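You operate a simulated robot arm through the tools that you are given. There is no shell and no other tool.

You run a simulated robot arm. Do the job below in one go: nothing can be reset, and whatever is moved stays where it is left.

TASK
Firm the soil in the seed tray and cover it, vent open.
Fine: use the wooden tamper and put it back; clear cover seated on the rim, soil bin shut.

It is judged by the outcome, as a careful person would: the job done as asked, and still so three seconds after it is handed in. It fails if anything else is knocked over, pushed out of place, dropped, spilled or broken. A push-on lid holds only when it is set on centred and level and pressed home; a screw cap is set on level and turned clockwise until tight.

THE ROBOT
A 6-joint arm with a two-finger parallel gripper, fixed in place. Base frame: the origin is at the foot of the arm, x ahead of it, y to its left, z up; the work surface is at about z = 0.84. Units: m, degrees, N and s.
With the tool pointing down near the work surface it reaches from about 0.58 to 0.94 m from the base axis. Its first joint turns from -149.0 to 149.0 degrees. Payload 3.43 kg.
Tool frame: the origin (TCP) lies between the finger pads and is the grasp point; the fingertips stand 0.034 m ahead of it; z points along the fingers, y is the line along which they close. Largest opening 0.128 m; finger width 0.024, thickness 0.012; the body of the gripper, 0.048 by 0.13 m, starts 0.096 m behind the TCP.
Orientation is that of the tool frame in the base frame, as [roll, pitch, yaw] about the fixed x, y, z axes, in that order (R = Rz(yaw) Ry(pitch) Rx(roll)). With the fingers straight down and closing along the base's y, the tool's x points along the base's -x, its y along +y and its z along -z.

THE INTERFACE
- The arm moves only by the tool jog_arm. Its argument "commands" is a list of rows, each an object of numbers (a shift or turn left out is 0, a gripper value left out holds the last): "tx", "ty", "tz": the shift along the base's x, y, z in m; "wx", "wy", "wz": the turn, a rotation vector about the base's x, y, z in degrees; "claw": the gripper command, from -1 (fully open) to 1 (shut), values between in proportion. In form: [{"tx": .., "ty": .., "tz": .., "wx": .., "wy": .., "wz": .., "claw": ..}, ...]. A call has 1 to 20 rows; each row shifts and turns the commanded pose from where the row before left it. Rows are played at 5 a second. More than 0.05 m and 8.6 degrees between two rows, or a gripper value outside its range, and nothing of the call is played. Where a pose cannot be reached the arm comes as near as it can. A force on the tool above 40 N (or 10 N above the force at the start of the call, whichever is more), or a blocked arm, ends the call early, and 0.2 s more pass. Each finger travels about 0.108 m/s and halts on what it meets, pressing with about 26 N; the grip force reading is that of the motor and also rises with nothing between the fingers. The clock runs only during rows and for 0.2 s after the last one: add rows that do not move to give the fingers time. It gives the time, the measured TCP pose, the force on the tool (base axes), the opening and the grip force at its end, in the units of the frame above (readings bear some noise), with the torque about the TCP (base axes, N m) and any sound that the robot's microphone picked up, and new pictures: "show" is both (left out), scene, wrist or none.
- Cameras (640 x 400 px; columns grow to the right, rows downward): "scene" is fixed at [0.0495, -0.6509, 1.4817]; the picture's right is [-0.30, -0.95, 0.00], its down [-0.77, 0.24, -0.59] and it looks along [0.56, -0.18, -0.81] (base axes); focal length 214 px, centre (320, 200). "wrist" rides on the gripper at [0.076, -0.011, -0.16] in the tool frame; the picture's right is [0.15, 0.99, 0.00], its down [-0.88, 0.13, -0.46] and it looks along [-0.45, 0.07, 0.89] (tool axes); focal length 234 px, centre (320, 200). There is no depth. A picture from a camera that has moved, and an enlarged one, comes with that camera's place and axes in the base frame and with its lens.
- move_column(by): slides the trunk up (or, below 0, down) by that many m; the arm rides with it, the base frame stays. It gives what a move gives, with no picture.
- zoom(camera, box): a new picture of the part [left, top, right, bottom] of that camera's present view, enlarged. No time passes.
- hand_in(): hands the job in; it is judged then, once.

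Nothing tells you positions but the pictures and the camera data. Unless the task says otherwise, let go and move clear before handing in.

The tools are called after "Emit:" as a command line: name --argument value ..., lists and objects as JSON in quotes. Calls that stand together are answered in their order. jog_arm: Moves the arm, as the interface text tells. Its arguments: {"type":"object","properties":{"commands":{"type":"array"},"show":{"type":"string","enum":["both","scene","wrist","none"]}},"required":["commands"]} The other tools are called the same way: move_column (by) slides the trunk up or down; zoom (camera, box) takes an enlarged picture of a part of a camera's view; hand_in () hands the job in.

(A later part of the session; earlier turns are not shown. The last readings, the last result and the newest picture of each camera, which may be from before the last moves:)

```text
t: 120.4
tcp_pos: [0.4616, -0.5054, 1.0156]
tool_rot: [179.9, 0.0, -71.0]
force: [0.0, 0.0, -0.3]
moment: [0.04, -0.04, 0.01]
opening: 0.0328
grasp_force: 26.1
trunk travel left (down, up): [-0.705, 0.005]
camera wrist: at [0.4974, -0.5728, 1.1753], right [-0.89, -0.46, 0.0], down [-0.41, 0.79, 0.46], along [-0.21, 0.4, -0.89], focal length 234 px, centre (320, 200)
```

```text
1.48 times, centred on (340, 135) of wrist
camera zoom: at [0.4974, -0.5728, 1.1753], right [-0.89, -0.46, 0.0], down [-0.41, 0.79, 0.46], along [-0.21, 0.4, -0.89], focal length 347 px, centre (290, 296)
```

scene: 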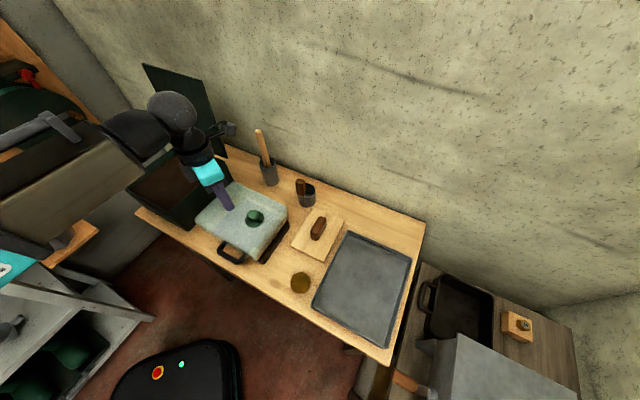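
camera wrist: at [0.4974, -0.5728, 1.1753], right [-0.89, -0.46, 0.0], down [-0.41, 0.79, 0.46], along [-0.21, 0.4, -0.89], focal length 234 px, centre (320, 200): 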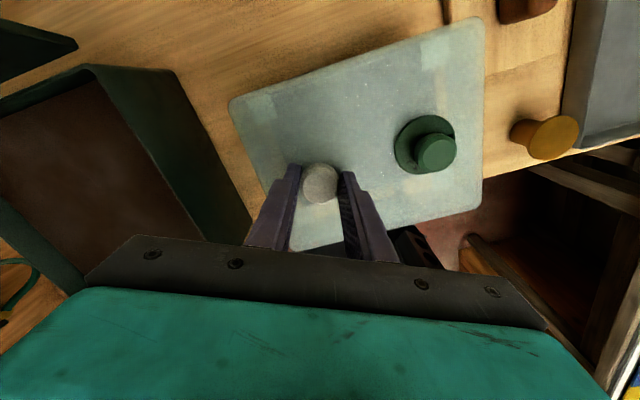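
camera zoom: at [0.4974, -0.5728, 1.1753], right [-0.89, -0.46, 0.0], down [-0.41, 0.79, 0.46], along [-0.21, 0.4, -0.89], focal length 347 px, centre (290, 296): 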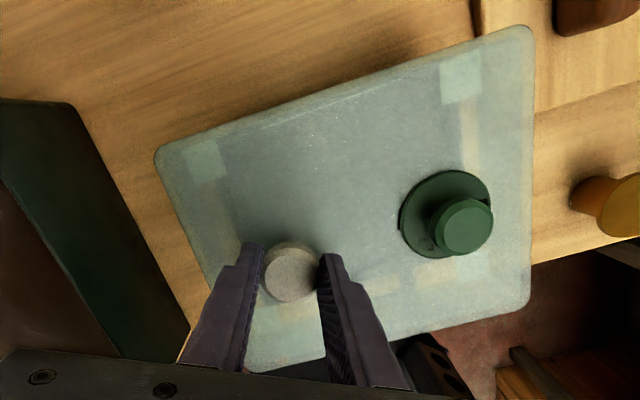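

Both cameras suggest the cover is a few millimetres off in +y. I'll nudge it by -2 mm and lower it closer to the rim for a finer check.

Emit:
jog_arm --commands '[{"ty": -0.002, "tz": -0.01}, {"tz": -0.008}, {}, {}]'

Emit:
zoom --camera "scene" --box '[205, 185, 305, 275]'

Emit:
zoom --camera "scene" --box '[250, 210, 300, 270]'

Emit:
zoom --camera "wrist" --box '[210, 0, 500, 200]'

```text
t: 121.4
tcp_pos: [0.4615, -0.5095, 0.9978]
tool_rot: [180.0, 0.0, -71.0]
force: [0.3, -0.7, -1.2]
moment: [0.06, -0.06, -0.01]
opening: 0.0329
grasp_force: 25.6
trunk travel left (down, up): [-0.705, 0.005]
camera wrist: at [0.4983, -0.5756, 1.157], right [-0.89, -0.46, 0.0], down [-0.41, 0.79, 0.46], along [-0.21, 0.4, -0.89], focal length 234 px, centre (320, 200)
```

scene: 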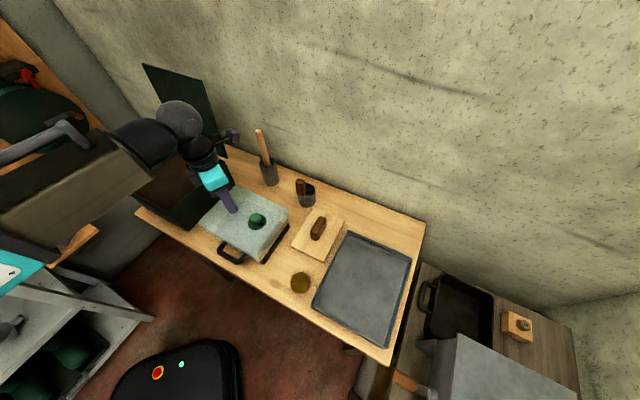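
wrist: 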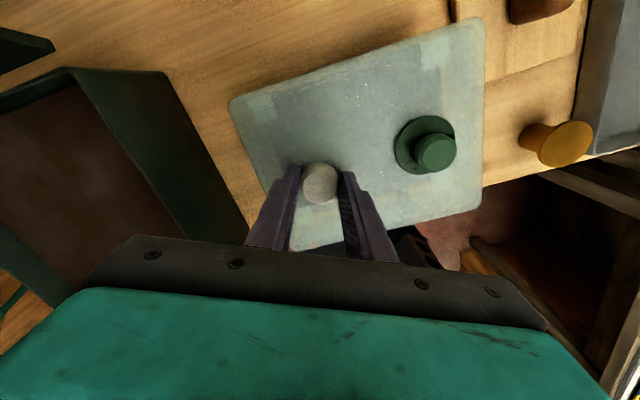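

```text
4.44 times, centred on (255, 230) of scene
camera zoom: at [0.0495, -0.6509, 1.4817], right [-0.3, -0.95, 0.0], down [-0.77, 0.24, -0.59], along [0.56, -0.18, -0.81], focal length 953 px, centre (609, 67)
```

zoom: 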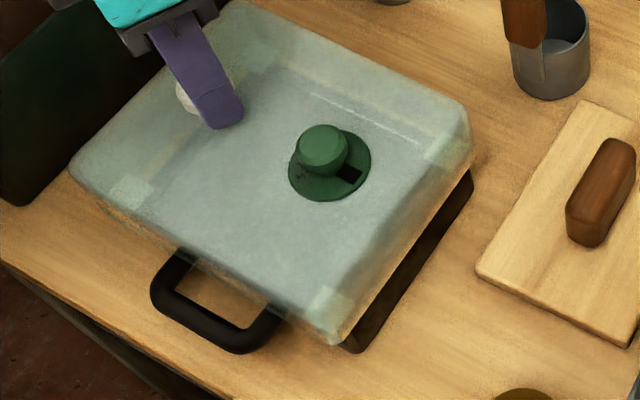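

```text
6.67 times, centred on (275, 240) of scene
camera zoom: at [0.0495, -0.6509, 1.4817], right [-0.3, -0.95, 0.0], down [-0.77, 0.24, -0.59], along [0.56, -0.18, -0.81], focal length 1430 px, centre (620, -67)
```

zoom: 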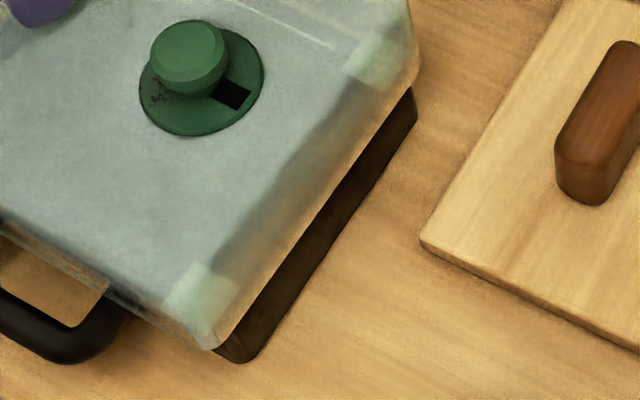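

```text
2.00 times, centred on (355, 100) of wrist
camera zoom: at [0.4983, -0.5756, 1.157], right [-0.89, -0.46, 0.0], down [-0.41, 0.79, 0.46], along [-0.21, 0.4, -0.89], focal length 468 px, centre (250, 400)
```

zoom: 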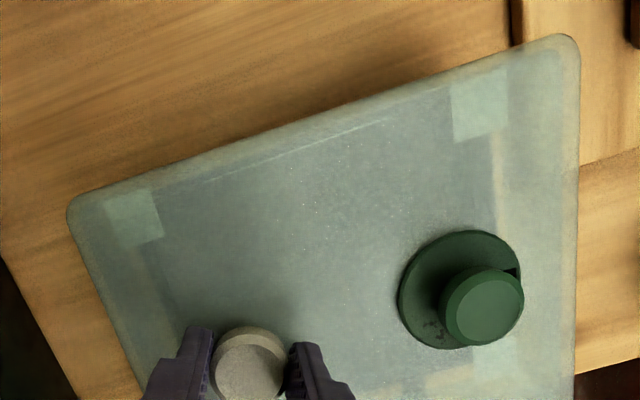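

I'll zoom in tightly on the visible corners to judge the overhang precisely.

Emit:
zoom --camera "scene" --box '[272, 205, 300, 235]'

Emit:
zoom --camera "scene" --box '[240, 240, 280, 275]'

Emit:
zoom --camera "scene" --box '[205, 205, 250, 250]'

```text
13.33 times, centred on (286, 220) of scene
camera zoom: at [0.0495, -0.6509, 1.4817], right [-0.3, -0.95, 0.0], down [-0.77, 0.24, -0.59], along [0.56, -0.18, -0.81], focal length 2860 px, centre (773, -67)
```

zoom: 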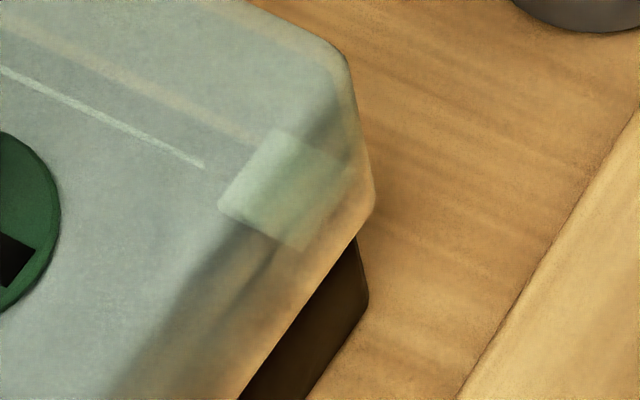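

```text
11.43 times, centred on (260, 258) of scene
camera zoom: at [0.0495, -0.6509, 1.4817], right [-0.3, -0.95, 0.0], down [-0.77, 0.24, -0.59], along [0.56, -0.18, -0.81], focal length 2451 px, centre (1006, -457)
```

zoom: 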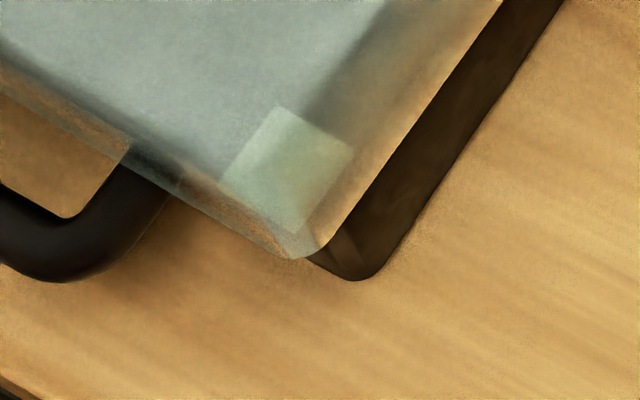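

```text
8.89 times, centred on (228, 228) of scene
camera zoom: at [0.0495, -0.6509, 1.4817], right [-0.3, -0.95, 0.0], down [-0.77, 0.24, -0.59], along [0.56, -0.18, -0.81], focal length 1906 px, centre (1142, -44)
```

zoom: 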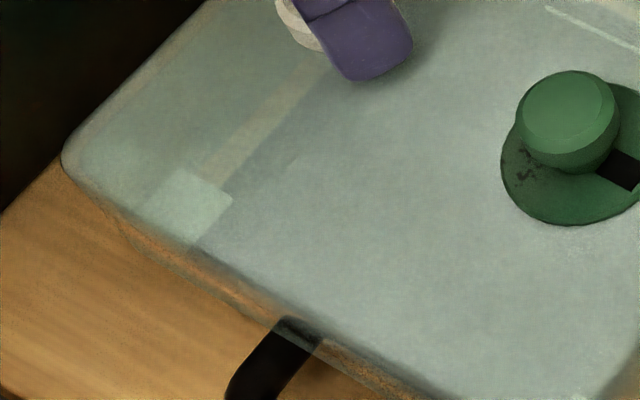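

The estimates agree within about 3 mm, so I'll move 1.5 mm toward the wall. Then I'll lower in small steps, watching for contact.

Emit:
jog_arm --commands '[{"tx": 0.0011, "ty": -0.0011}, {"tz": -0.003}, {"tz": -0.002}, {}]' --show "none"

Emit:
jog_arm --commands '[{"tz": -0.002}, {"tz": -0.002}, {}]' --show "none"

Emit:
jog_arm --commands '[{"tz": -0.002}, {"tz": -0.002}, {}]' --show "none"

```text
t: 122.4
tcp_pos: [0.4637, -0.5082, 0.9941]
tool_rot: [179.9, 0.0, -71.0]
force: [0.6, 0.0, -0.1]
moment: [-0.07, 0.2, 0.0]
opening: 0.033
grasp_force: 25.6
trunk travel left (down, up): [-0.705, 0.005]
```

```text
t: 123.2
tcp_pos: [0.4639, -0.5078, 0.99]
tool_rot: [179.9, 0.0, -71.0]
force: [-1.7, -0.2, -0.7]
moment: [-0.04, 0.07, 0.07]
opening: 0.0328
grasp_force: 26.4
trunk travel left (down, up): [-0.705, 0.005]
```

```text
t: 124.0
tcp_pos: [0.4646, -0.507, 0.9872]
tool_rot: [180.0, -0.1, -71.0]
force: [4.1, -2.5, 15.9]
moment: [0.33, 0.15, 0.1]
opening: 0.033
grasp_force: 25.6
trunk travel left (down, up): [-0.705, 0.005]
```

Contact at TCP z about 0.988, roughly where the cover's bottom meets the rim. I'll look.

Emit:
zoom --camera "scene" --box '[200, 180, 310, 280]'

Emit:
zoom --camera "scene" --box '[240, 240, 280, 275]'

Emit:
zoom --camera "scene" --box '[272, 205, 300, 235]'

Emit:
zoom --camera "wrist" --box '[210, 0, 500, 200]'

```text
4.00 times, centred on (255, 230) of scene
camera zoom: at [0.0495, -0.6509, 1.4817], right [-0.3, -0.95, 0.0], down [-0.77, 0.24, -0.59], along [0.56, -0.18, -0.81], focal length 858 px, centre (580, 80)
```

zoom: 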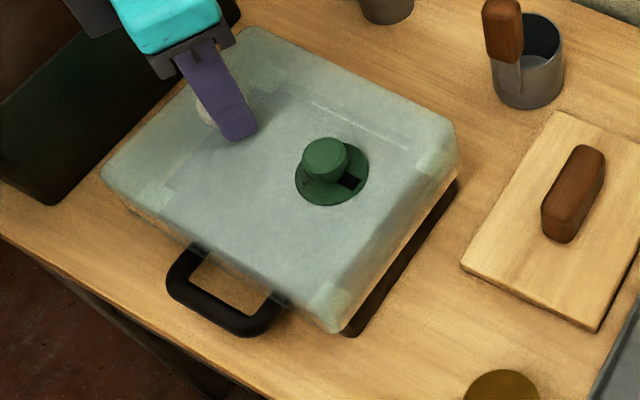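

```text
11.43 times, centred on (260, 258) of scene
camera zoom: at [0.0495, -0.6509, 1.4817], right [-0.3, -0.95, 0.0], down [-0.77, 0.24, -0.59], along [0.56, -0.18, -0.81], focal length 2451 px, centre (1006, -457)
```

zoom: 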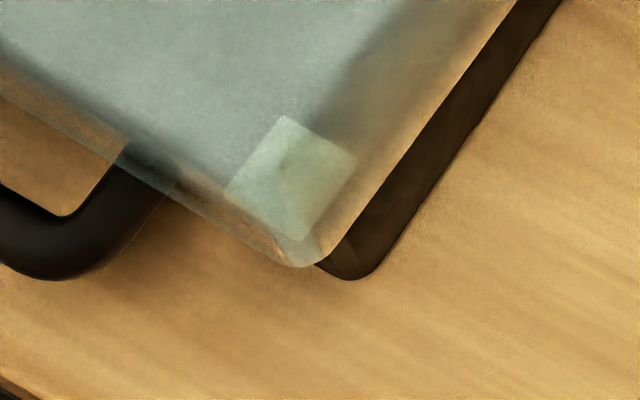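

```text
13.33 times, centred on (286, 220) of scene
camera zoom: at [0.0495, -0.6509, 1.4817], right [-0.3, -0.95, 0.0], down [-0.77, 0.24, -0.59], along [0.56, -0.18, -0.81], focal length 2860 px, centre (773, -67)
```

zoom: 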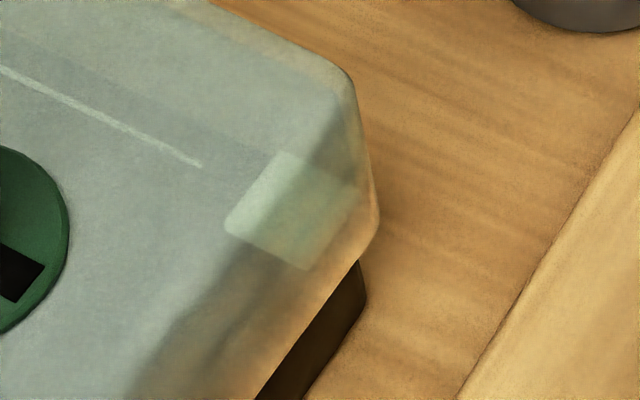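

```text
2.00 times, centred on (355, 100) of wrist
camera zoom: at [0.5003, -0.5761, 1.1465], right [-0.89, -0.46, 0.0], down [-0.41, 0.79, 0.45], along [-0.21, 0.4, -0.89], focal length 468 px, centre (250, 400)
```

zoom: 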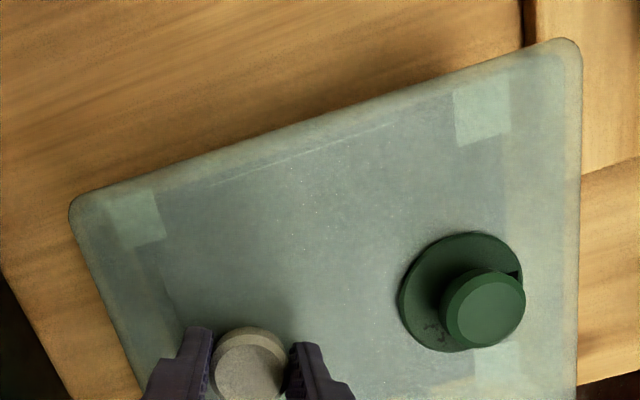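

The cover looks rotated about 2° clockwise and about 2 mm too far toward the bin. I'll lift 8 mm, correct both, and check again.

Emit:
jog_arm --commands '[{"tz": 0.004}, {"tz": 0.006}, {"wz": 2.0, "tx": -0.0032, "ty": 0.0004}, {}, {}]'

Emit:
zoom --camera "scene" --box '[240, 240, 280, 275]'

Emit:
zoom --camera "scene" --box '[272, 205, 300, 235]'

Emit:
zoom --camera "wrist" --box '[210, 0, 500, 200]'

Emit:
zoom --camera "scene" --box '[205, 200, 245, 240]'

```text
t: 125.2
tcp_pos: [0.4614, -0.5081, 0.9957]
tool_rot: [179.9, 0.0, -69.0]
force: [0.0, 0.4, -0.9]
moment: [0.03, -0.03, 0.02]
opening: 0.0329
grasp_force: 25.9
trunk travel left (down, up): [-0.705, 0.005]
camera wrist: at [0.499, -0.5746, 1.1556], right [-0.87, -0.49, 0.0], down [-0.44, 0.78, 0.46], along [-0.23, 0.4, -0.89], focal length 234 px, centre (320, 200)
```

scene: 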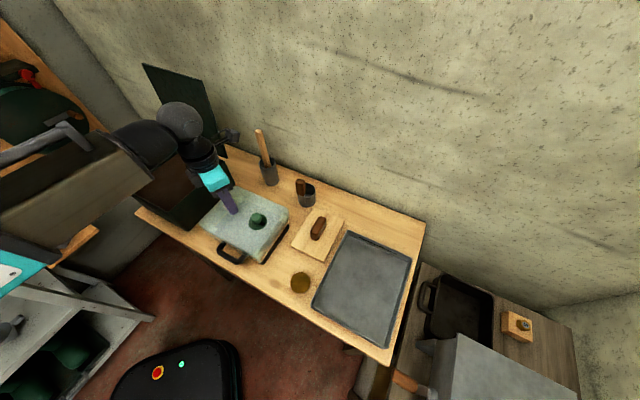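
wrist: 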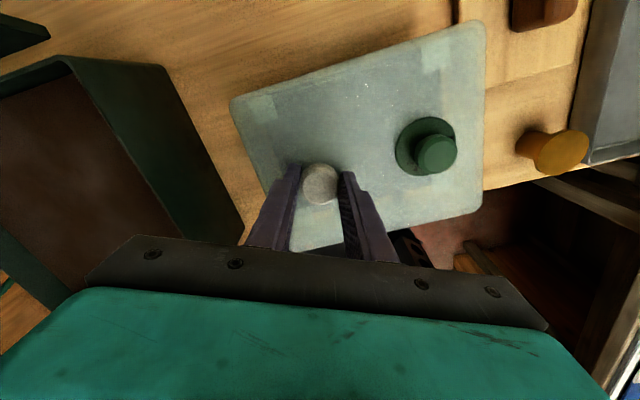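

```text
11.43 times, centred on (260, 258) of scene
camera zoom: at [0.0495, -0.6509, 1.4817], right [-0.3, -0.95, 0.0], down [-0.77, 0.24, -0.59], along [0.56, -0.18, -0.81], focal length 2451 px, centre (1006, -457)
```

zoom: 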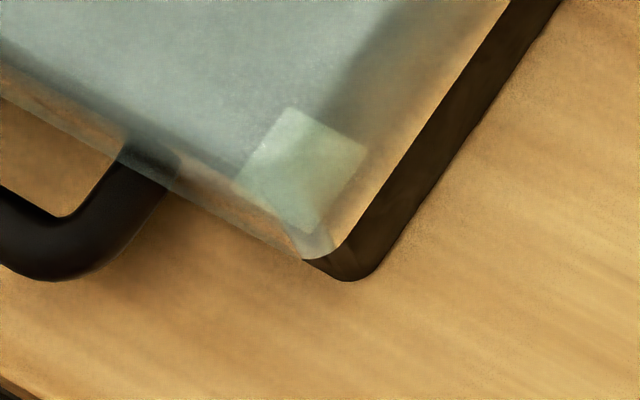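

```text
13.33 times, centred on (286, 220) of scene
camera zoom: at [0.0495, -0.6509, 1.4817], right [-0.3, -0.95, 0.0], down [-0.77, 0.24, -0.59], along [0.56, -0.18, -0.81], focal length 2860 px, centre (773, -67)
```

zoom: 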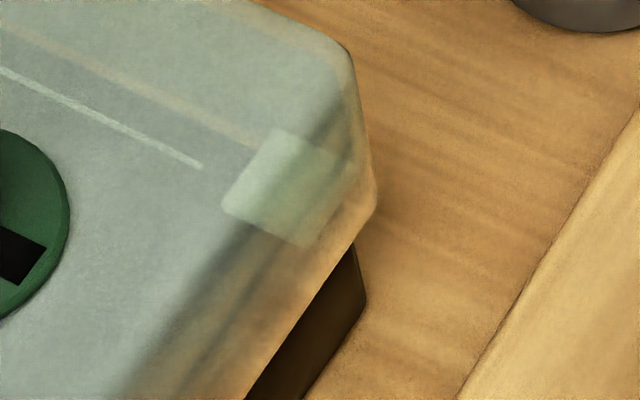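

```text
2.00 times, centred on (355, 100) of wrist
camera zoom: at [0.499, -0.5746, 1.1556], right [-0.87, -0.49, 0.0], down [-0.44, 0.78, 0.46], along [-0.23, 0.4, -0.89], focal length 468 px, centre (250, 400)
```

zoom: 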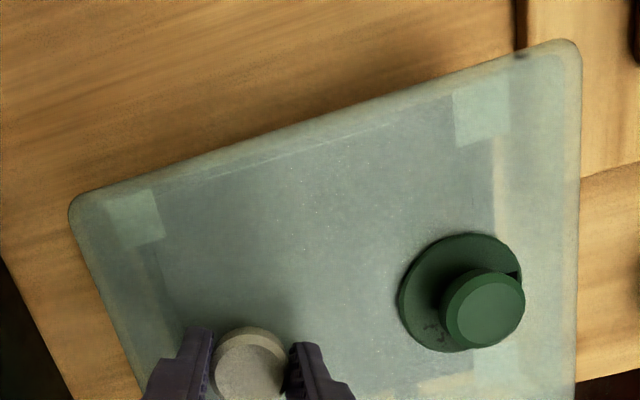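

```text
10.00 times, centred on (225, 220) of scene
camera zoom: at [0.0495, -0.6509, 1.4817], right [-0.3, -0.95, 0.0], down [-0.77, 0.24, -0.59], along [0.56, -0.18, -0.81], focal length 2145 px, centre (1270, 0)
```

zoom: 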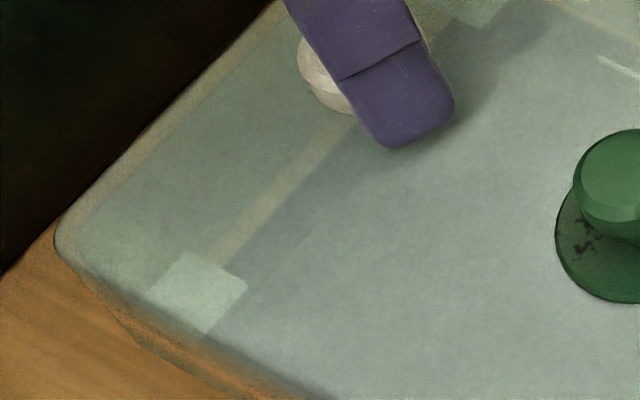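

Rotation now matches the tray, and the remaining offset is about 1–2 mm. I'll apply a last small nudge and lower onto the rim.

Emit:
jog_arm --commands '[{"tx": -0.0003, "ty": -0.0015, "tz": -0.003}, {"tz": -0.002}, {}]' --show "none"

Emit:
jog_arm --commands '[{"tz": -0.0015}, {}, {"tz": -0.0015}, {}]' --show "none"

```text
t: 126.0
tcp_pos: [0.4608, -0.51, 0.99]
tool_rot: [179.9, 0.0, -69.0]
force: [-0.3, 0.4, -1.1]
moment: [0.03, -0.09, -0.02]
opening: 0.0332
grasp_force: 25.4
trunk travel left (down, up): [-0.705, 0.005]
```

```text
t: 127.0
tcp_pos: [0.4583, -0.5095, 0.9871]
tool_rot: [180.0, -0.1, -69.1]
force: [-0.6, 0.2, -1.3]
moment: [0.02, -0.05, 0.07]
opening: 0.0331
grasp_force: 26.0
trunk travel left (down, up): [-0.705, 0.005]
```

No contact force at the height where it touched before, so the alignment is better. I'll continue down.

Emit:
jog_arm --commands '[{"tz": -0.0015}, {}, {"tz": -0.0015}, {}]' --show "none"

Emit:
jog_arm --commands '[{"tz": -0.0015}, {}, {"tz": -0.0015}, {}]'

Emit:
zoom --camera "scene" --box '[200, 180, 310, 280]'

```text
t: 128.0
tcp_pos: [0.4589, -0.5085, 0.986]
tool_rot: [-180.0, -0.2, -69.1]
force: [-0.3, -0.7, 18.0]
moment: [-0.03, 0.04, 0.09]
opening: 0.0329
grasp_force: 25.6
trunk travel left (down, up): [-0.705, 0.005]
```

```text
t: 129.0
tcp_pos: [0.4591, -0.5095, 0.9825]
tool_rot: [179.9, -0.2, -69.0]
force: [2.3, -2.3, 18.1]
moment: [-0.09, -0.01, 0.12]
opening: 0.0327
grasp_force: 26.2
trunk travel left (down, up): [-0.705, 0.005]
camera wrist: at [0.4977, -0.5751, 1.1414], right [-0.87, -0.49, 0.0], down [-0.44, 0.78, 0.45], along [-0.22, 0.4, -0.89], focal length 234 px, centre (320, 200)
```

scene: 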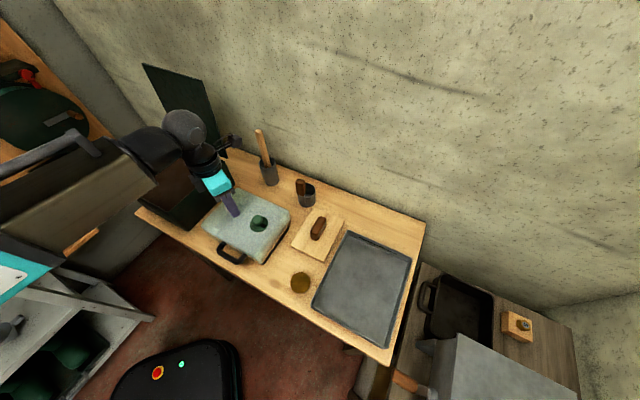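
wrist: 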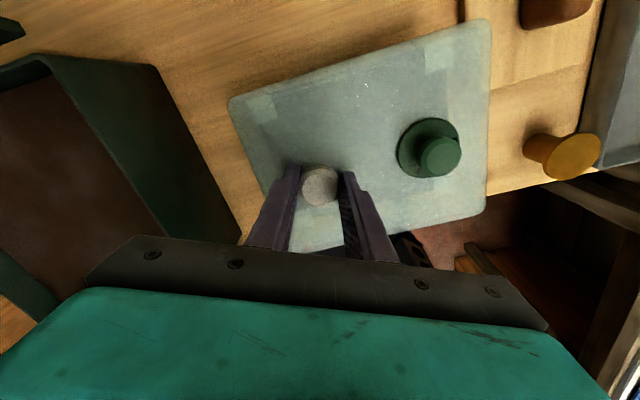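

```text
4.00 times, centred on (255, 230) of scene
camera zoom: at [0.0495, -0.6509, 1.4817], right [-0.3, -0.95, 0.0], down [-0.77, 0.24, -0.59], along [0.56, -0.18, -0.81], focal length 858 px, centre (580, 80)
```

zoom: 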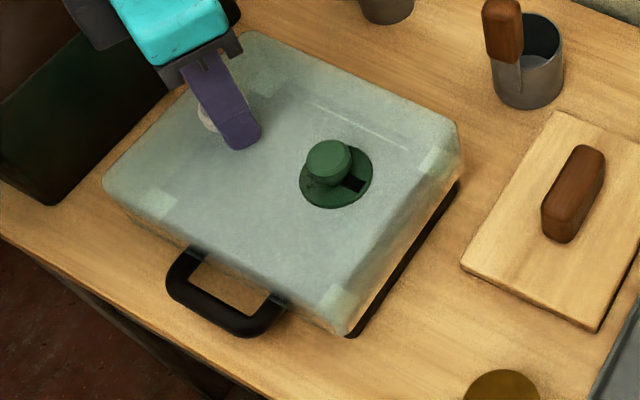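

The cover is going on with about 18 N of push-fit resistance, but I'm pressing off-centre through the knob. I'll release, rise and press at its centre with closed fingers.

Emit:
jog_arm --commands '[{"tz": 0.001}, {}, {"claw": 0.5}, {"claw": 0.3}, {"claw": 0.1}, {}, {"tz": 0.01}, {"tz": 0.03}, {"tz": 0.04}, {}]'

Emit:
zoom --camera "scene" --box '[200, 180, 310, 280]'

Emit:
zoom --camera "wrist" --box '[200, 0, 500, 250]'

Emit:
zoom --camera "scene" --box '[240, 235, 290, 275]'

```text
t: 131.2
tcp_pos: [0.4605, -0.5104, 1.0618]
tool_rot: [179.9, -0.1, -69.0]
force: [-0.3, 0.1, 1.1]
moment: [-0.02, 0.0, 0.0]
opening: 0.0575
grasp_force: 0.0
trunk travel left (down, up): [-0.705, 0.005]
camera wrist: at [0.4991, -0.5758, 1.2216], right [-0.87, -0.49, 0.0], down [-0.44, 0.78, 0.46], along [-0.23, 0.4, -0.89], focal length 234 px, centre (320, 200)
```

scene: 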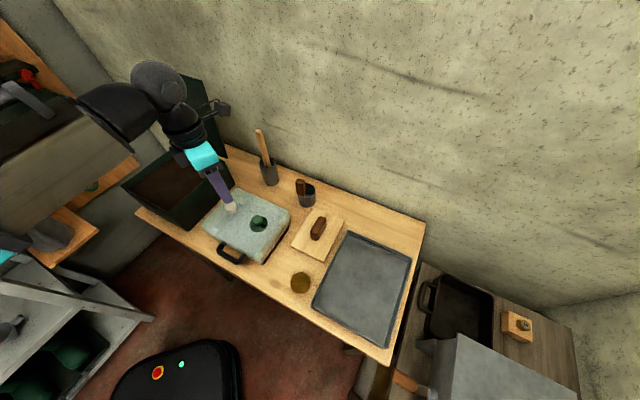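
wrist: 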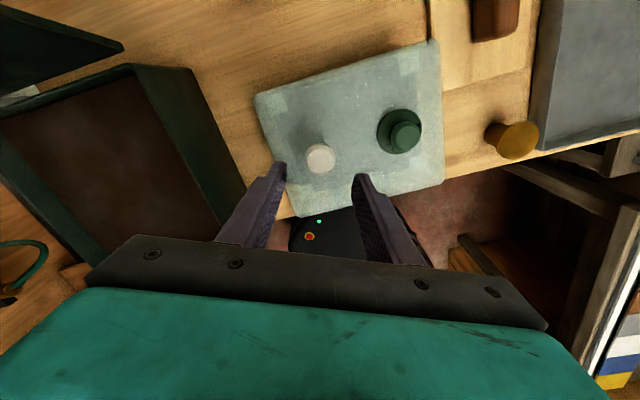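

```text
4.00 times, centred on (255, 230) of scene
camera zoom: at [0.0495, -0.6509, 1.4817], right [-0.3, -0.95, 0.0], down [-0.77, 0.24, -0.59], along [0.56, -0.18, -0.81], focal length 858 px, centre (580, 80)
```

zoom: 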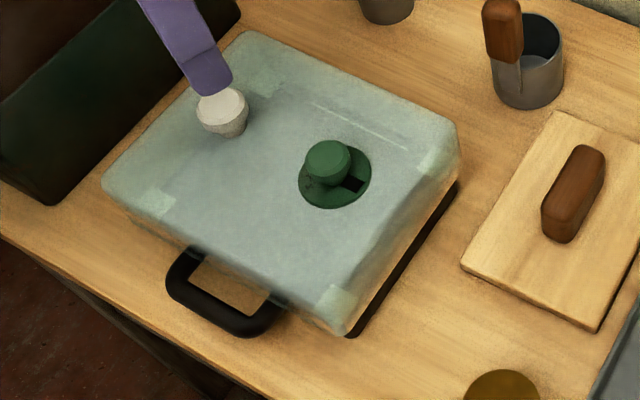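

```text
1.60 times, centred on (350, 125) of wrist
camera zoom: at [0.4991, -0.5758, 1.2216], right [-0.87, -0.49, 0.0], down [-0.44, 0.78, 0.46], along [-0.23, 0.4, -0.89], focal length 375 px, centre (272, 320)
```

zoom: 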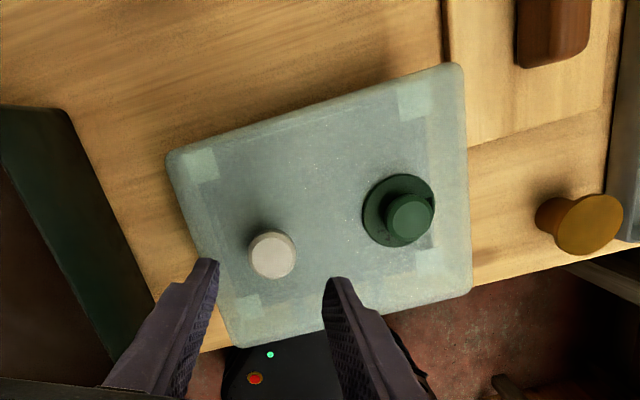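

```text
10.00 times, centred on (265, 255) of scene
camera zoom: at [0.0495, -0.6509, 1.4817], right [-0.3, -0.95, 0.0], down [-0.77, 0.24, -0.59], along [0.56, -0.18, -0.81], focal length 2145 px, centre (870, -350)
```

zoom: 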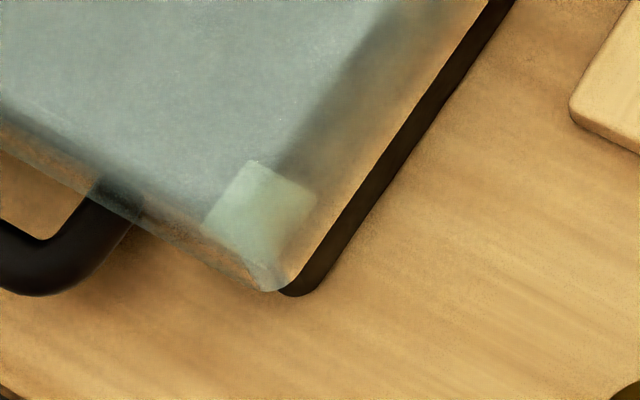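

The cover sits on the rim and its centre is near (0.428, -0.541). I'll close the fingers, move over the centre between the two knobs, and press down carefully.

Emit:
jog_arm --commands '[{"claw": 1, "tx": -0.011, "ty": -0.0105}, {"tx": -0.011, "ty": -0.0105}, {"tx": -0.0102, "ty": -0.0096}, {}, {"tz": -0.03}, {"tz": -0.03}, {"tz": -0.015}, {}]'

Emit:
zoom --camera "wrist" --box '[200, 0, 500, 250]'

Emit:
zoom --camera "scene" --box '[200, 180, 310, 280]'

```text
t: 133.0
tcp_pos: [0.4278, -0.5382, 0.9872]
tool_rot: [179.8, 0.0, -69.0]
force: [0.0, 0.5, 0.3]
moment: [0.0, 0.0, 0.01]
opening: 0.0
grasp_force: 26.0
trunk travel left (down, up): [-0.705, 0.005]
camera wrist: at [0.4658, -0.605, 1.1462], right [-0.87, -0.49, 0.0], down [-0.44, 0.78, 0.46], along [-0.23, 0.4, -0.89], focal length 234 px, centre (320, 200)
```

scene: 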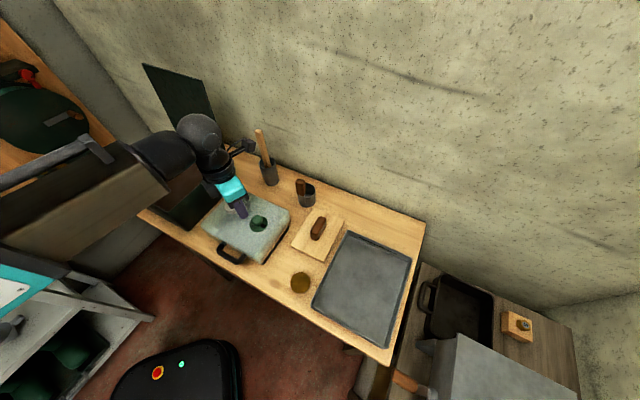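
wrist: 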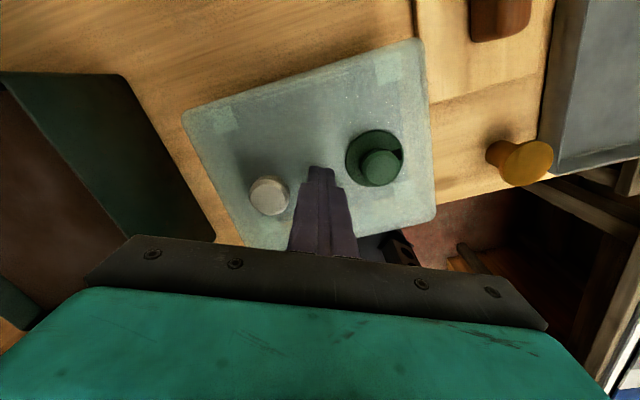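

```text
1.60 times, centred on (350, 125) of wrist
camera zoom: at [0.4658, -0.605, 1.1462], right [-0.87, -0.49, 0.0], down [-0.44, 0.78, 0.46], along [-0.23, 0.4, -0.89], focal length 375 px, centre (272, 320)
```

zoom: 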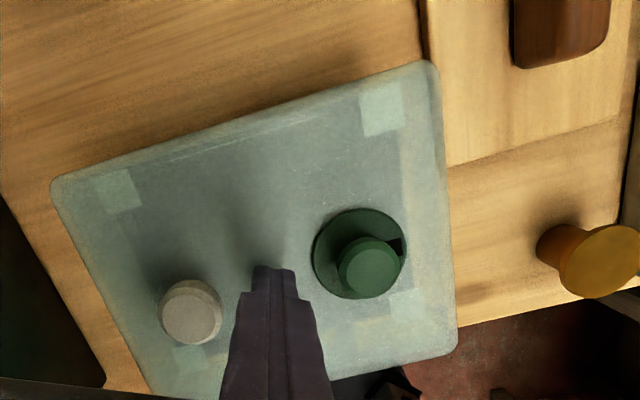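

```text
4.00 times, centred on (255, 230) of scene
camera zoom: at [0.0495, -0.6509, 1.4817], right [-0.3, -0.95, 0.0], down [-0.77, 0.24, -0.59], along [0.56, -0.18, -0.81], focal length 858 px, centre (580, 80)
```

zoom: 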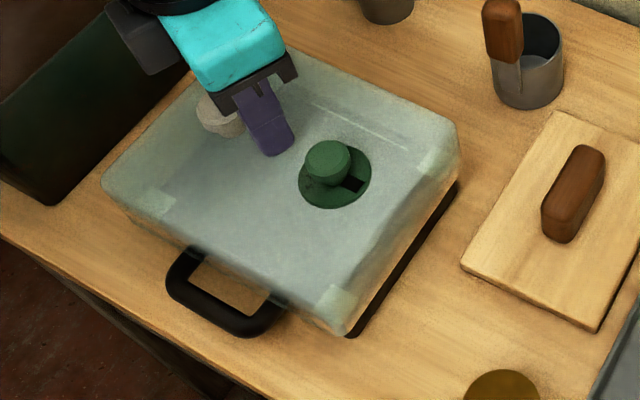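

Emit:
jog_arm --commands '[{"tz": -0.008}, {"tz": -0.006}, {"tz": -0.003}, {}]' --show "none"

Emit:
jog_arm --commands '[{"tz": -0.002}, {}, {"tz": -0.002}, {}]' --show "none"

```text
t: 133.8
tcp_pos: [0.4291, -0.5379, 0.977]
tool_rot: [-179.9, -0.4, -68.9]
force: [-3.3, 4.6, 23.4]
moment: [0.4, 0.21, -0.01]
opening: 0.0001
grasp_force: 26.2
trunk travel left (down, up): [-0.705, 0.005]
stopped in row 3: the force on the tool passed its limit at 47 N (the readings are from after the stop); the commanded pose is now the measured one
```

```text
t: 134.1
tcp_pos: [0.4293, -0.5395, 0.9766]
tool_rot: [-179.9, -0.6, -69.0]
force: [-3.1, 5.1, 23.2]
moment: [0.39, 0.24, 0.01]
opening: 0.0003
grasp_force: 26.1
trunk travel left (down, up): [-0.705, 0.005]
stopped in row 1: the force on the tool passed its limit at 44 N (the readings are from after the stop); the commanded pose is now the measured one
```

The cover is stiff under 47 N, so I'll rise and check whether it's level and how it sits on the rim.

Emit:
jog_arm --commands '[{"tz": 0.005}, {"tz": 0.03}, {"tz": 0.04}, {}]' --show "wrist"

Emit:
zoom --camera "scene" --box '[272, 205, 300, 235]'

Emit:
zoom --camera "scene" --box '[240, 240, 280, 275]'

Emit:
zoom --camera "scene" --box '[200, 200, 260, 260]'

Emit:
zoom --camera "wrist" --box '[200, 0, 480, 250]'

```text
t: 135.1
tcp_pos: [0.4308, -0.5373, 1.0486]
tool_rot: [-179.9, -0.4, -68.9]
force: [0.6, -0.1, 0.1]
moment: [-0.01, 0.0, 0.01]
opening: 0.0
grasp_force: 26.0
trunk travel left (down, up): [-0.705, 0.005]
camera wrist: at [0.4693, -0.6033, 1.2083], right [-0.87, -0.49, 0.0], down [-0.44, 0.78, 0.45], along [-0.22, 0.39, -0.89], focal length 234 px, centre (320, 200)
```

wrist: 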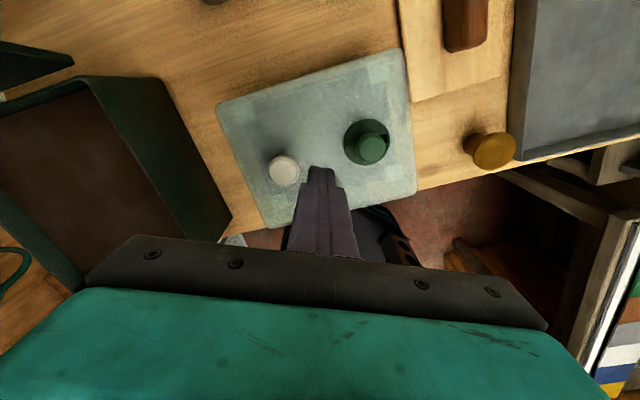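

```text
13.33 times, centred on (286, 220) of scene
camera zoom: at [0.0495, -0.6509, 1.4817], right [-0.3, -0.95, 0.0], down [-0.77, 0.24, -0.59], along [0.56, -0.18, -0.81], focal length 2860 px, centre (773, -67)
```

zoom: 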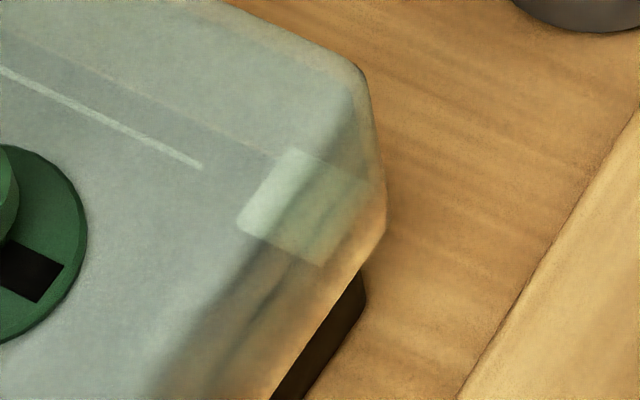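

```text
11.43 times, centred on (260, 258) of scene
camera zoom: at [0.0495, -0.6509, 1.4817], right [-0.3, -0.95, 0.0], down [-0.77, 0.24, -0.59], along [0.56, -0.18, -0.81], focal length 2451 px, centre (1006, -457)
```

zoom: 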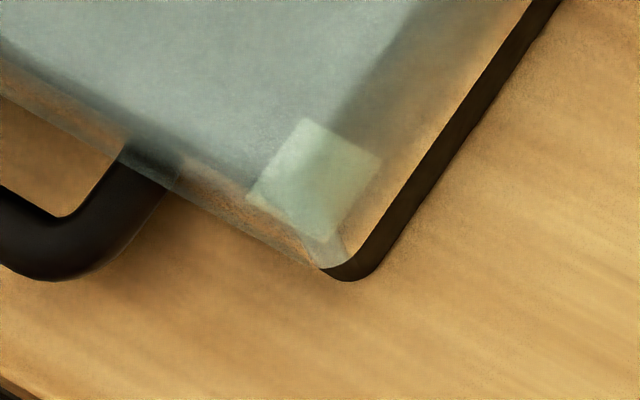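

```text
6.67 times, centred on (230, 230) of scene
camera zoom: at [0.0495, -0.6509, 1.4817], right [-0.3, -0.95, 0.0], down [-0.77, 0.24, -0.59], along [0.56, -0.18, -0.81], focal length 1430 px, centre (920, 0)
```

zoom: 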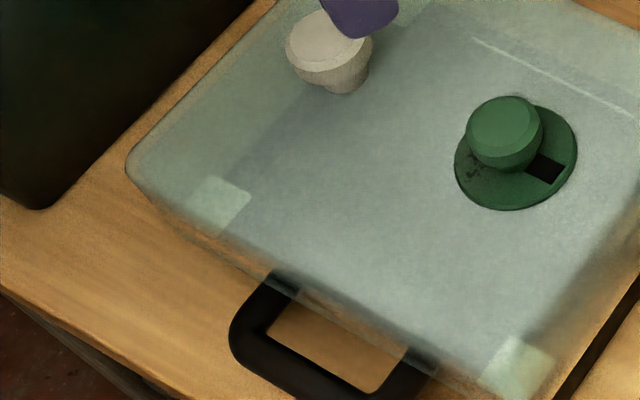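

```text
1.60 times, centred on (340, 125) of wrist
camera zoom: at [0.4693, -0.6033, 1.2083], right [-0.87, -0.49, 0.0], down [-0.44, 0.78, 0.45], along [-0.22, 0.39, -0.89], focal length 375 px, centre (288, 320)
```

zoom: 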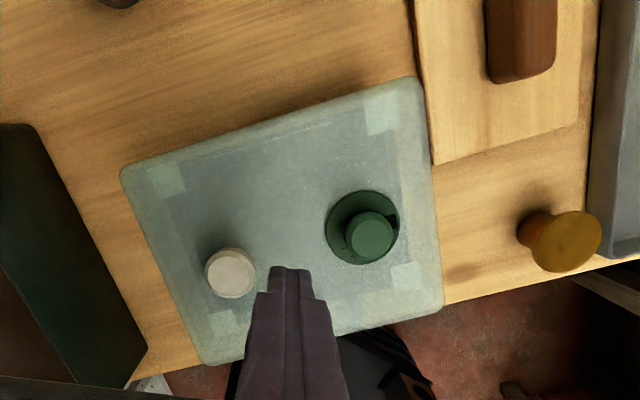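

Centred within 1–2 mm by both cameras. To check it's level and press it home evenly, I'll press lightly near each corner, starting at the wall-side tamper corner, and compare contact heights.

Emit:
jog_arm --commands '[{"wz": -7, "tx": -0.006, "ty": -0.033}, {"wz": -7, "tx": -0.006, "ty": -0.033}, {"wz": -7, "tx": -0.006, "ty": -0.034}, {"tz": -0.03}, {"tz": -0.03}, {}]' --show "none"

Emit:
jog_arm --commands '[{"tz": -0.004}, {"tz": -0.004}, {"tz": -0.002}, {"tz": -0.001}, {}]'

```text
t: 136.5
tcp_pos: [0.4122, -0.6391, 0.9904]
tool_rot: [-179.8, -0.4, -90.0]
force: [-0.2, 0.3, 0.5]
moment: [0.02, 0.0, -0.01]
opening: 0.0
grasp_force: 26.2
trunk travel left (down, up): [-0.705, 0.005]
```

```text
t: 137.7
tcp_pos: [0.4108, -0.64, 0.9795]
tool_rot: [-179.9, -0.4, -90.0]
force: [-0.6, -0.1, 0.0]
moment: [0.01, 0.03, -0.02]
opening: 0.0002
grasp_force: 26.1
trunk travel left (down, up): [-0.705, 0.005]
camera wrist: at [0.4228, -0.7136, 1.1393], right [-0.99, -0.15, 0.0], down [-0.13, 0.88, 0.45], along [-0.07, 0.44, -0.89], focal length 234 px, centre (320, 200)
```

scene: 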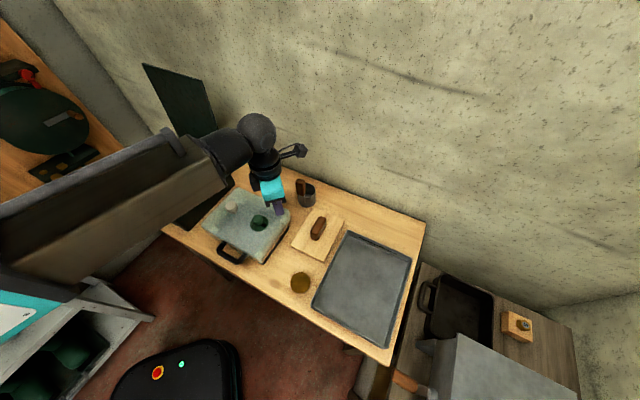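
wrist: 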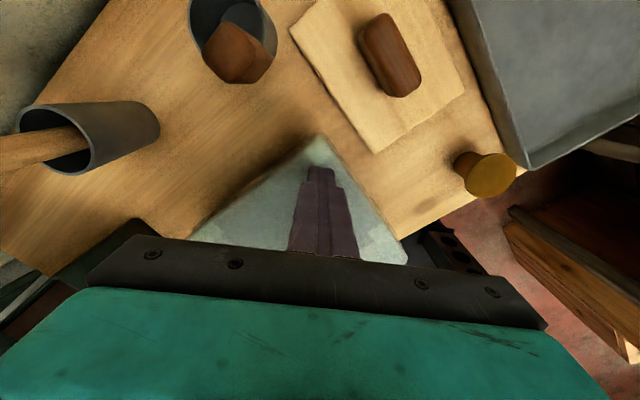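

Emit:
jog_arm --commands '[{"tz": -0.0015}, {"tz": -0.0015}, {}]' --show "none"

Emit:
jog_arm --commands '[{"tz": -0.0015}, {"tz": -0.0015}, {}]' --show "none"

```text
t: 138.5
tcp_pos: [0.4108, -0.64, 0.9761]
tool_rot: [-179.9, -0.4, -90.0]
force: [0.2, -0.2, 7.2]
moment: [0.07, 0.0, -0.02]
opening: 0.0
grasp_force: 26.4
trunk travel left (down, up): [-0.705, 0.005]
```

```text
t: 139.3
tcp_pos: [0.411, -0.6406, 0.9759]
tool_rot: [-179.7, -0.5, -90.0]
force: [6.8, -1.6, 33.6]
moment: [0.32, -0.14, -0.2]
opening: 0.0
grasp_force: 25.8
trunk travel left (down, up): [-0.705, 0.005]
```

That corner touches at about 0.976, matching the centre, and it's solid under 34 N. Next is the bin-side wall corner.

Emit:
jog_arm --commands '[{"tz": 0.01}, {"tz": 0.04}, {"tx": 0.033, "ty": 0.033}, {"tx": 0.033, "ty": 0.033}, {"tx": 0.033, "ty": 0.033}, {"tx": 0.014, "ty": 0.014}, {"tz": -0.03}, {"tz": -0.014}, {}]' --show "wrist"

Emit:
jog_arm --commands '[{"tz": -0.0015}, {"tz": -0.0015}, {}]' --show "none"

Emit:
jog_arm --commands '[{"tz": -0.0015}, {"tz": -0.0015}, {}]' --show "none"

```text
t: 141.3
tcp_pos: [0.5231, -0.5247, 0.9773]
tool_rot: [-179.9, -0.4, -90.0]
force: [0.1, 0.8, 0.0]
moment: [-0.02, -0.01, 0.01]
opening: 0.0001
grasp_force: 26.1
trunk travel left (down, up): [-0.705, 0.005]
camera wrist: at [0.5352, -0.5991, 1.1374], right [-0.99, -0.15, 0.0], down [-0.13, 0.88, 0.45], along [-0.07, 0.44, -0.89], focal length 234 px, centre (320, 200)
```

wrist: 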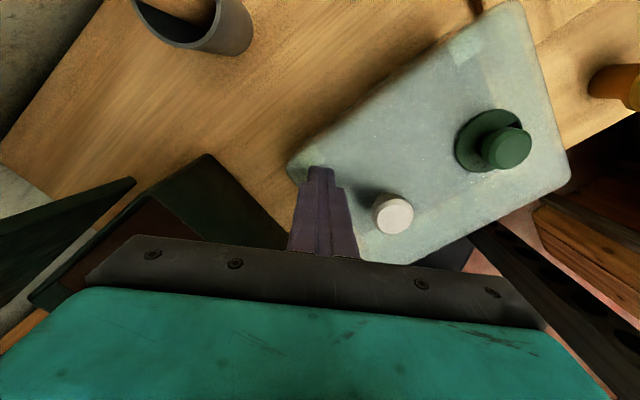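

```text
t: 142.1
tcp_pos: [0.5242, -0.5259, 0.9755]
tool_rot: [-179.9, -0.4, -90.0]
force: [-1.1, 3.2, 9.8]
moment: [0.22, 0.03, -0.02]
opening: 0.0
grasp_force: 26.5
trunk travel left (down, up): [-0.705, 0.005]
```

```text
t: 142.9
tcp_pos: [0.5238, -0.5247, 0.9758]
tool_rot: [-179.7, -0.5, -90.0]
force: [3.0, 0.8, 39.4]
moment: [0.43, -0.02, -0.05]
opening: 0.0001
grasp_force: 26.3
trunk travel left (down, up): [-0.705, 0.005]
```

Same height there, solid at 39 N. Next is the robot-side bin corner.

Emit:
jog_arm --commands '[{"tz": 0.01}, {"tz": 0.04}, {"tx": -0.026, "ty": 0.027}, {"tx": -0.027, "ty": 0.027}, {"tx": -0.026, "ty": 0.027}, {"tz": -0.03}, {"tz": -0.014}, {}]' --show "wrist"

Emit:
jog_arm --commands '[{"tz": -0.0015}, {"tz": -0.0015}, {}]' --show "none"

Emit:
jog_arm --commands '[{"tz": -0.0015}, {"tz": -0.0015}, {}]' --show "none"

```text
t: 144.7
tcp_pos: [0.4454, -0.4475, 0.9775]
tool_rot: [-179.9, -0.4, -90.0]
force: [-0.2, 0.2, -0.3]
moment: [-0.05, -0.02, 0.0]
opening: 0.0003
grasp_force: 26.0
trunk travel left (down, up): [-0.705, 0.005]
camera wrist: at [0.4582, -0.5219, 1.138], right [-0.99, -0.15, 0.0], down [-0.13, 0.88, 0.45], along [-0.07, 0.44, -0.89], focal length 234 px, centre (320, 200)
```

wrist: 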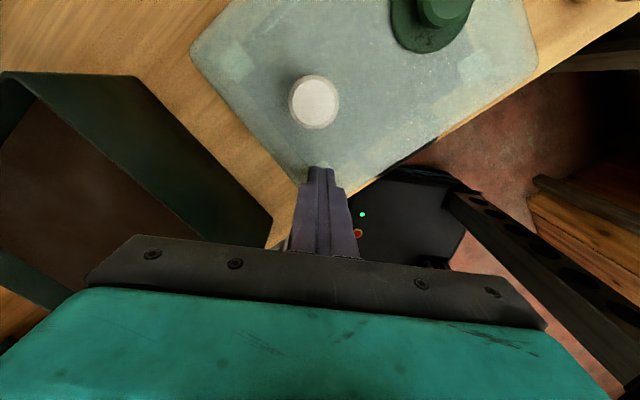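

```text
t: 145.5
tcp_pos: [0.4474, -0.4466, 0.9771]
tool_rot: [-179.8, -0.5, -90.1]
force: [5.9, 1.8, 22.6]
moment: [-0.23, -0.14, -0.02]
opening: 0.0
grasp_force: 25.9
trunk travel left (down, up): [-0.705, 0.005]
```

```text
t: 146.1
tcp_pos: [0.4469, -0.4465, 0.9767]
tool_rot: [-179.6, -0.7, -90.0]
force: [-0.9, 4.0, 20.1]
moment: [-0.06, 0.12, -0.1]
opening: 0.0001
grasp_force: 26.2
trunk travel left (down, up): [-0.705, 0.005]
stopped in row 2: the force on the tool passed its limit at 43 N (the readings are from after the stop); the commanded pose is now the measured one
```

Level there too. Last is the robot-side tamper corner.

Emit:
jog_arm --commands '[{"tz": 0.01}, {"tz": 0.04}, {"tx": -0.029, "ty": -0.027}, {"tx": -0.029, "ty": -0.027}, {"tx": -0.029, "ty": -0.027}, {"tx": -0.029, "ty": -0.027}, {"tz": -0.03}, {"tz": -0.017}, {}]' --show "wrist"

Emit:
jog_arm --commands '[{"tz": -0.0015}, {"tz": -0.0015}, {}]' --show "none"

Emit:
jog_arm --commands '[{"tz": -0.0015}, {"tz": -0.0015}, {}]' --show "none"

```text
t: 148.1
tcp_pos: [0.3309, -0.5548, 0.9777]
tool_rot: [-179.6, -0.6, -89.9]
force: [0.1, -0.1, 0.4]
moment: [0.03, 0.0, -0.01]
opening: 0.0002
grasp_force: 26.0
trunk travel left (down, up): [-0.705, 0.005]
camera wrist: at [0.3423, -0.6271, 1.1382], right [-0.99, -0.15, 0.0], down [-0.13, 0.88, 0.45], along [-0.06, 0.44, -0.89], focal length 234 px, centre (320, 200)
```

wrist: 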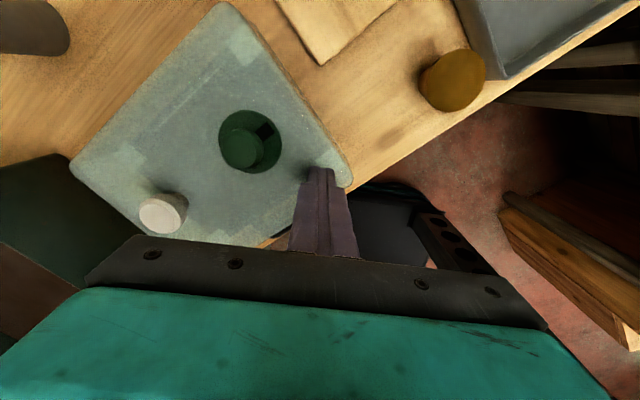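

```text
t: 148.9
tcp_pos: [0.3299, -0.5545, 0.9761]
tool_rot: [-179.6, -0.7, -89.9]
force: [-7.7, -1.0, 24.3]
moment: [0.22, 0.25, 0.1]
opening: 0.0001
grasp_force: 25.8
trunk travel left (down, up): [-0.705, 0.005]
```

```text
t: 149.4
tcp_pos: [0.3299, -0.5546, 0.9761]
tool_rot: [-179.7, -0.7, -90.0]
force: [-4.4, 3.8, 23.3]
moment: [0.41, 0.07, 0.11]
opening: 0.0002
grasp_force: 26.4
trunk travel left (down, up): [-0.705, 0.005]
stopped in row 2: the force on the tool passed its limit at 43 N (the readings are from after the stop); the commanded pose is now the measured one
```

All four corners sit at the same height under 40+ N, so the cover is level and pressed home. Now the soil bin: I'll raise the arm and study the open lid.

Emit:
jog_arm --commands '[{"tz": 0.01}, {"tz": 0.04}, {"tz": 0.05}, {"tz": 0.05}, {"tz": 0.05}, {"tx": -0.03, "ty": -0.04}, {"tx": -0.03, "ty": -0.04}, {"tx": -0.02, "ty": -0.04}, {}]'

Emit:
zoom --camera "scene" --box '[110, 50, 250, 240]'

Emit:
zoom --camera "scene" --box '[190, 170, 330, 280]'

```text
t: 151.4
tcp_pos: [0.2505, -0.677, 1.176]
tool_rot: [-179.7, -0.7, -90.0]
force: [0.5, -0.5, 0.7]
moment: [-0.02, 0.01, -0.02]
opening: 0.0001
grasp_force: 26.0
trunk travel left (down, up): [-0.705, 0.005]
camera wrist: at [0.2617, -0.7512, 1.3364], right [-0.99, -0.15, 0.0], down [-0.13, 0.89, 0.44], along [-0.06, 0.44, -0.9], focal length 234 px, centre (320, 200)
```

scene: 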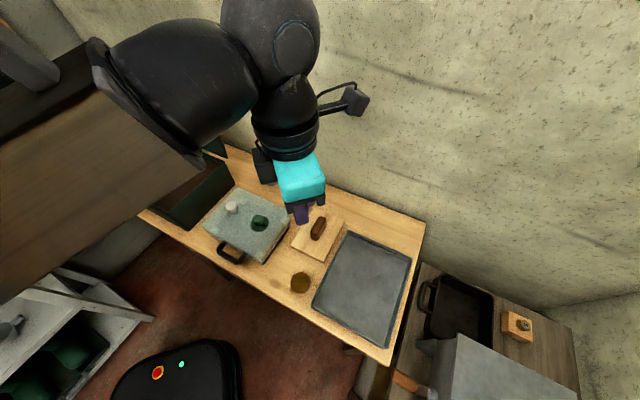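
wrist: 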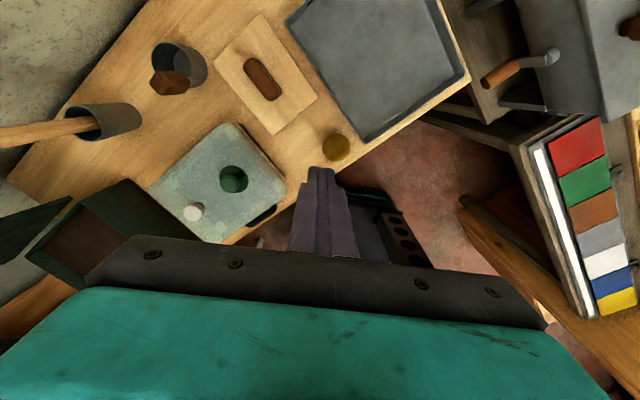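

```text
2.11 times, centred on (180, 145) of scene
camera zoom: at [0.0495, -0.6509, 1.4817], right [-0.3, -0.95, 0.0], down [-0.77, 0.24, -0.59], along [0.56, -0.18, -0.81], focal length 452 px, centre (615, 316)
```

zoom: 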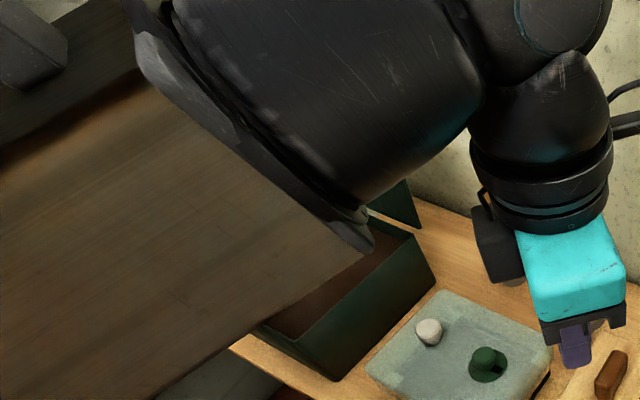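

```text
3.64 times, centred on (260, 225) of scene
camera zoom: at [0.0495, -0.6509, 1.4817], right [-0.3, -0.95, 0.0], down [-0.77, 0.24, -0.59], along [0.56, -0.18, -0.81], focal length 780 px, centre (538, 109)
```

zoom: 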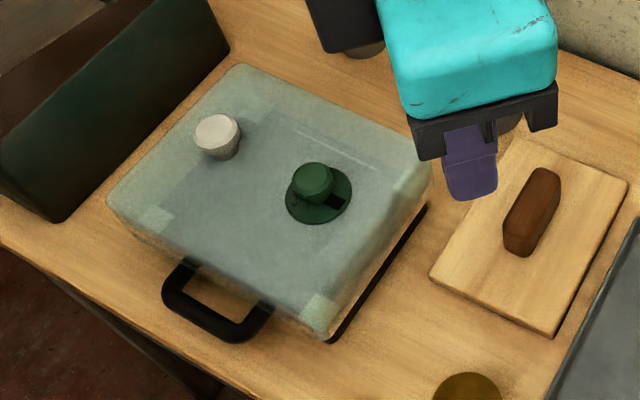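

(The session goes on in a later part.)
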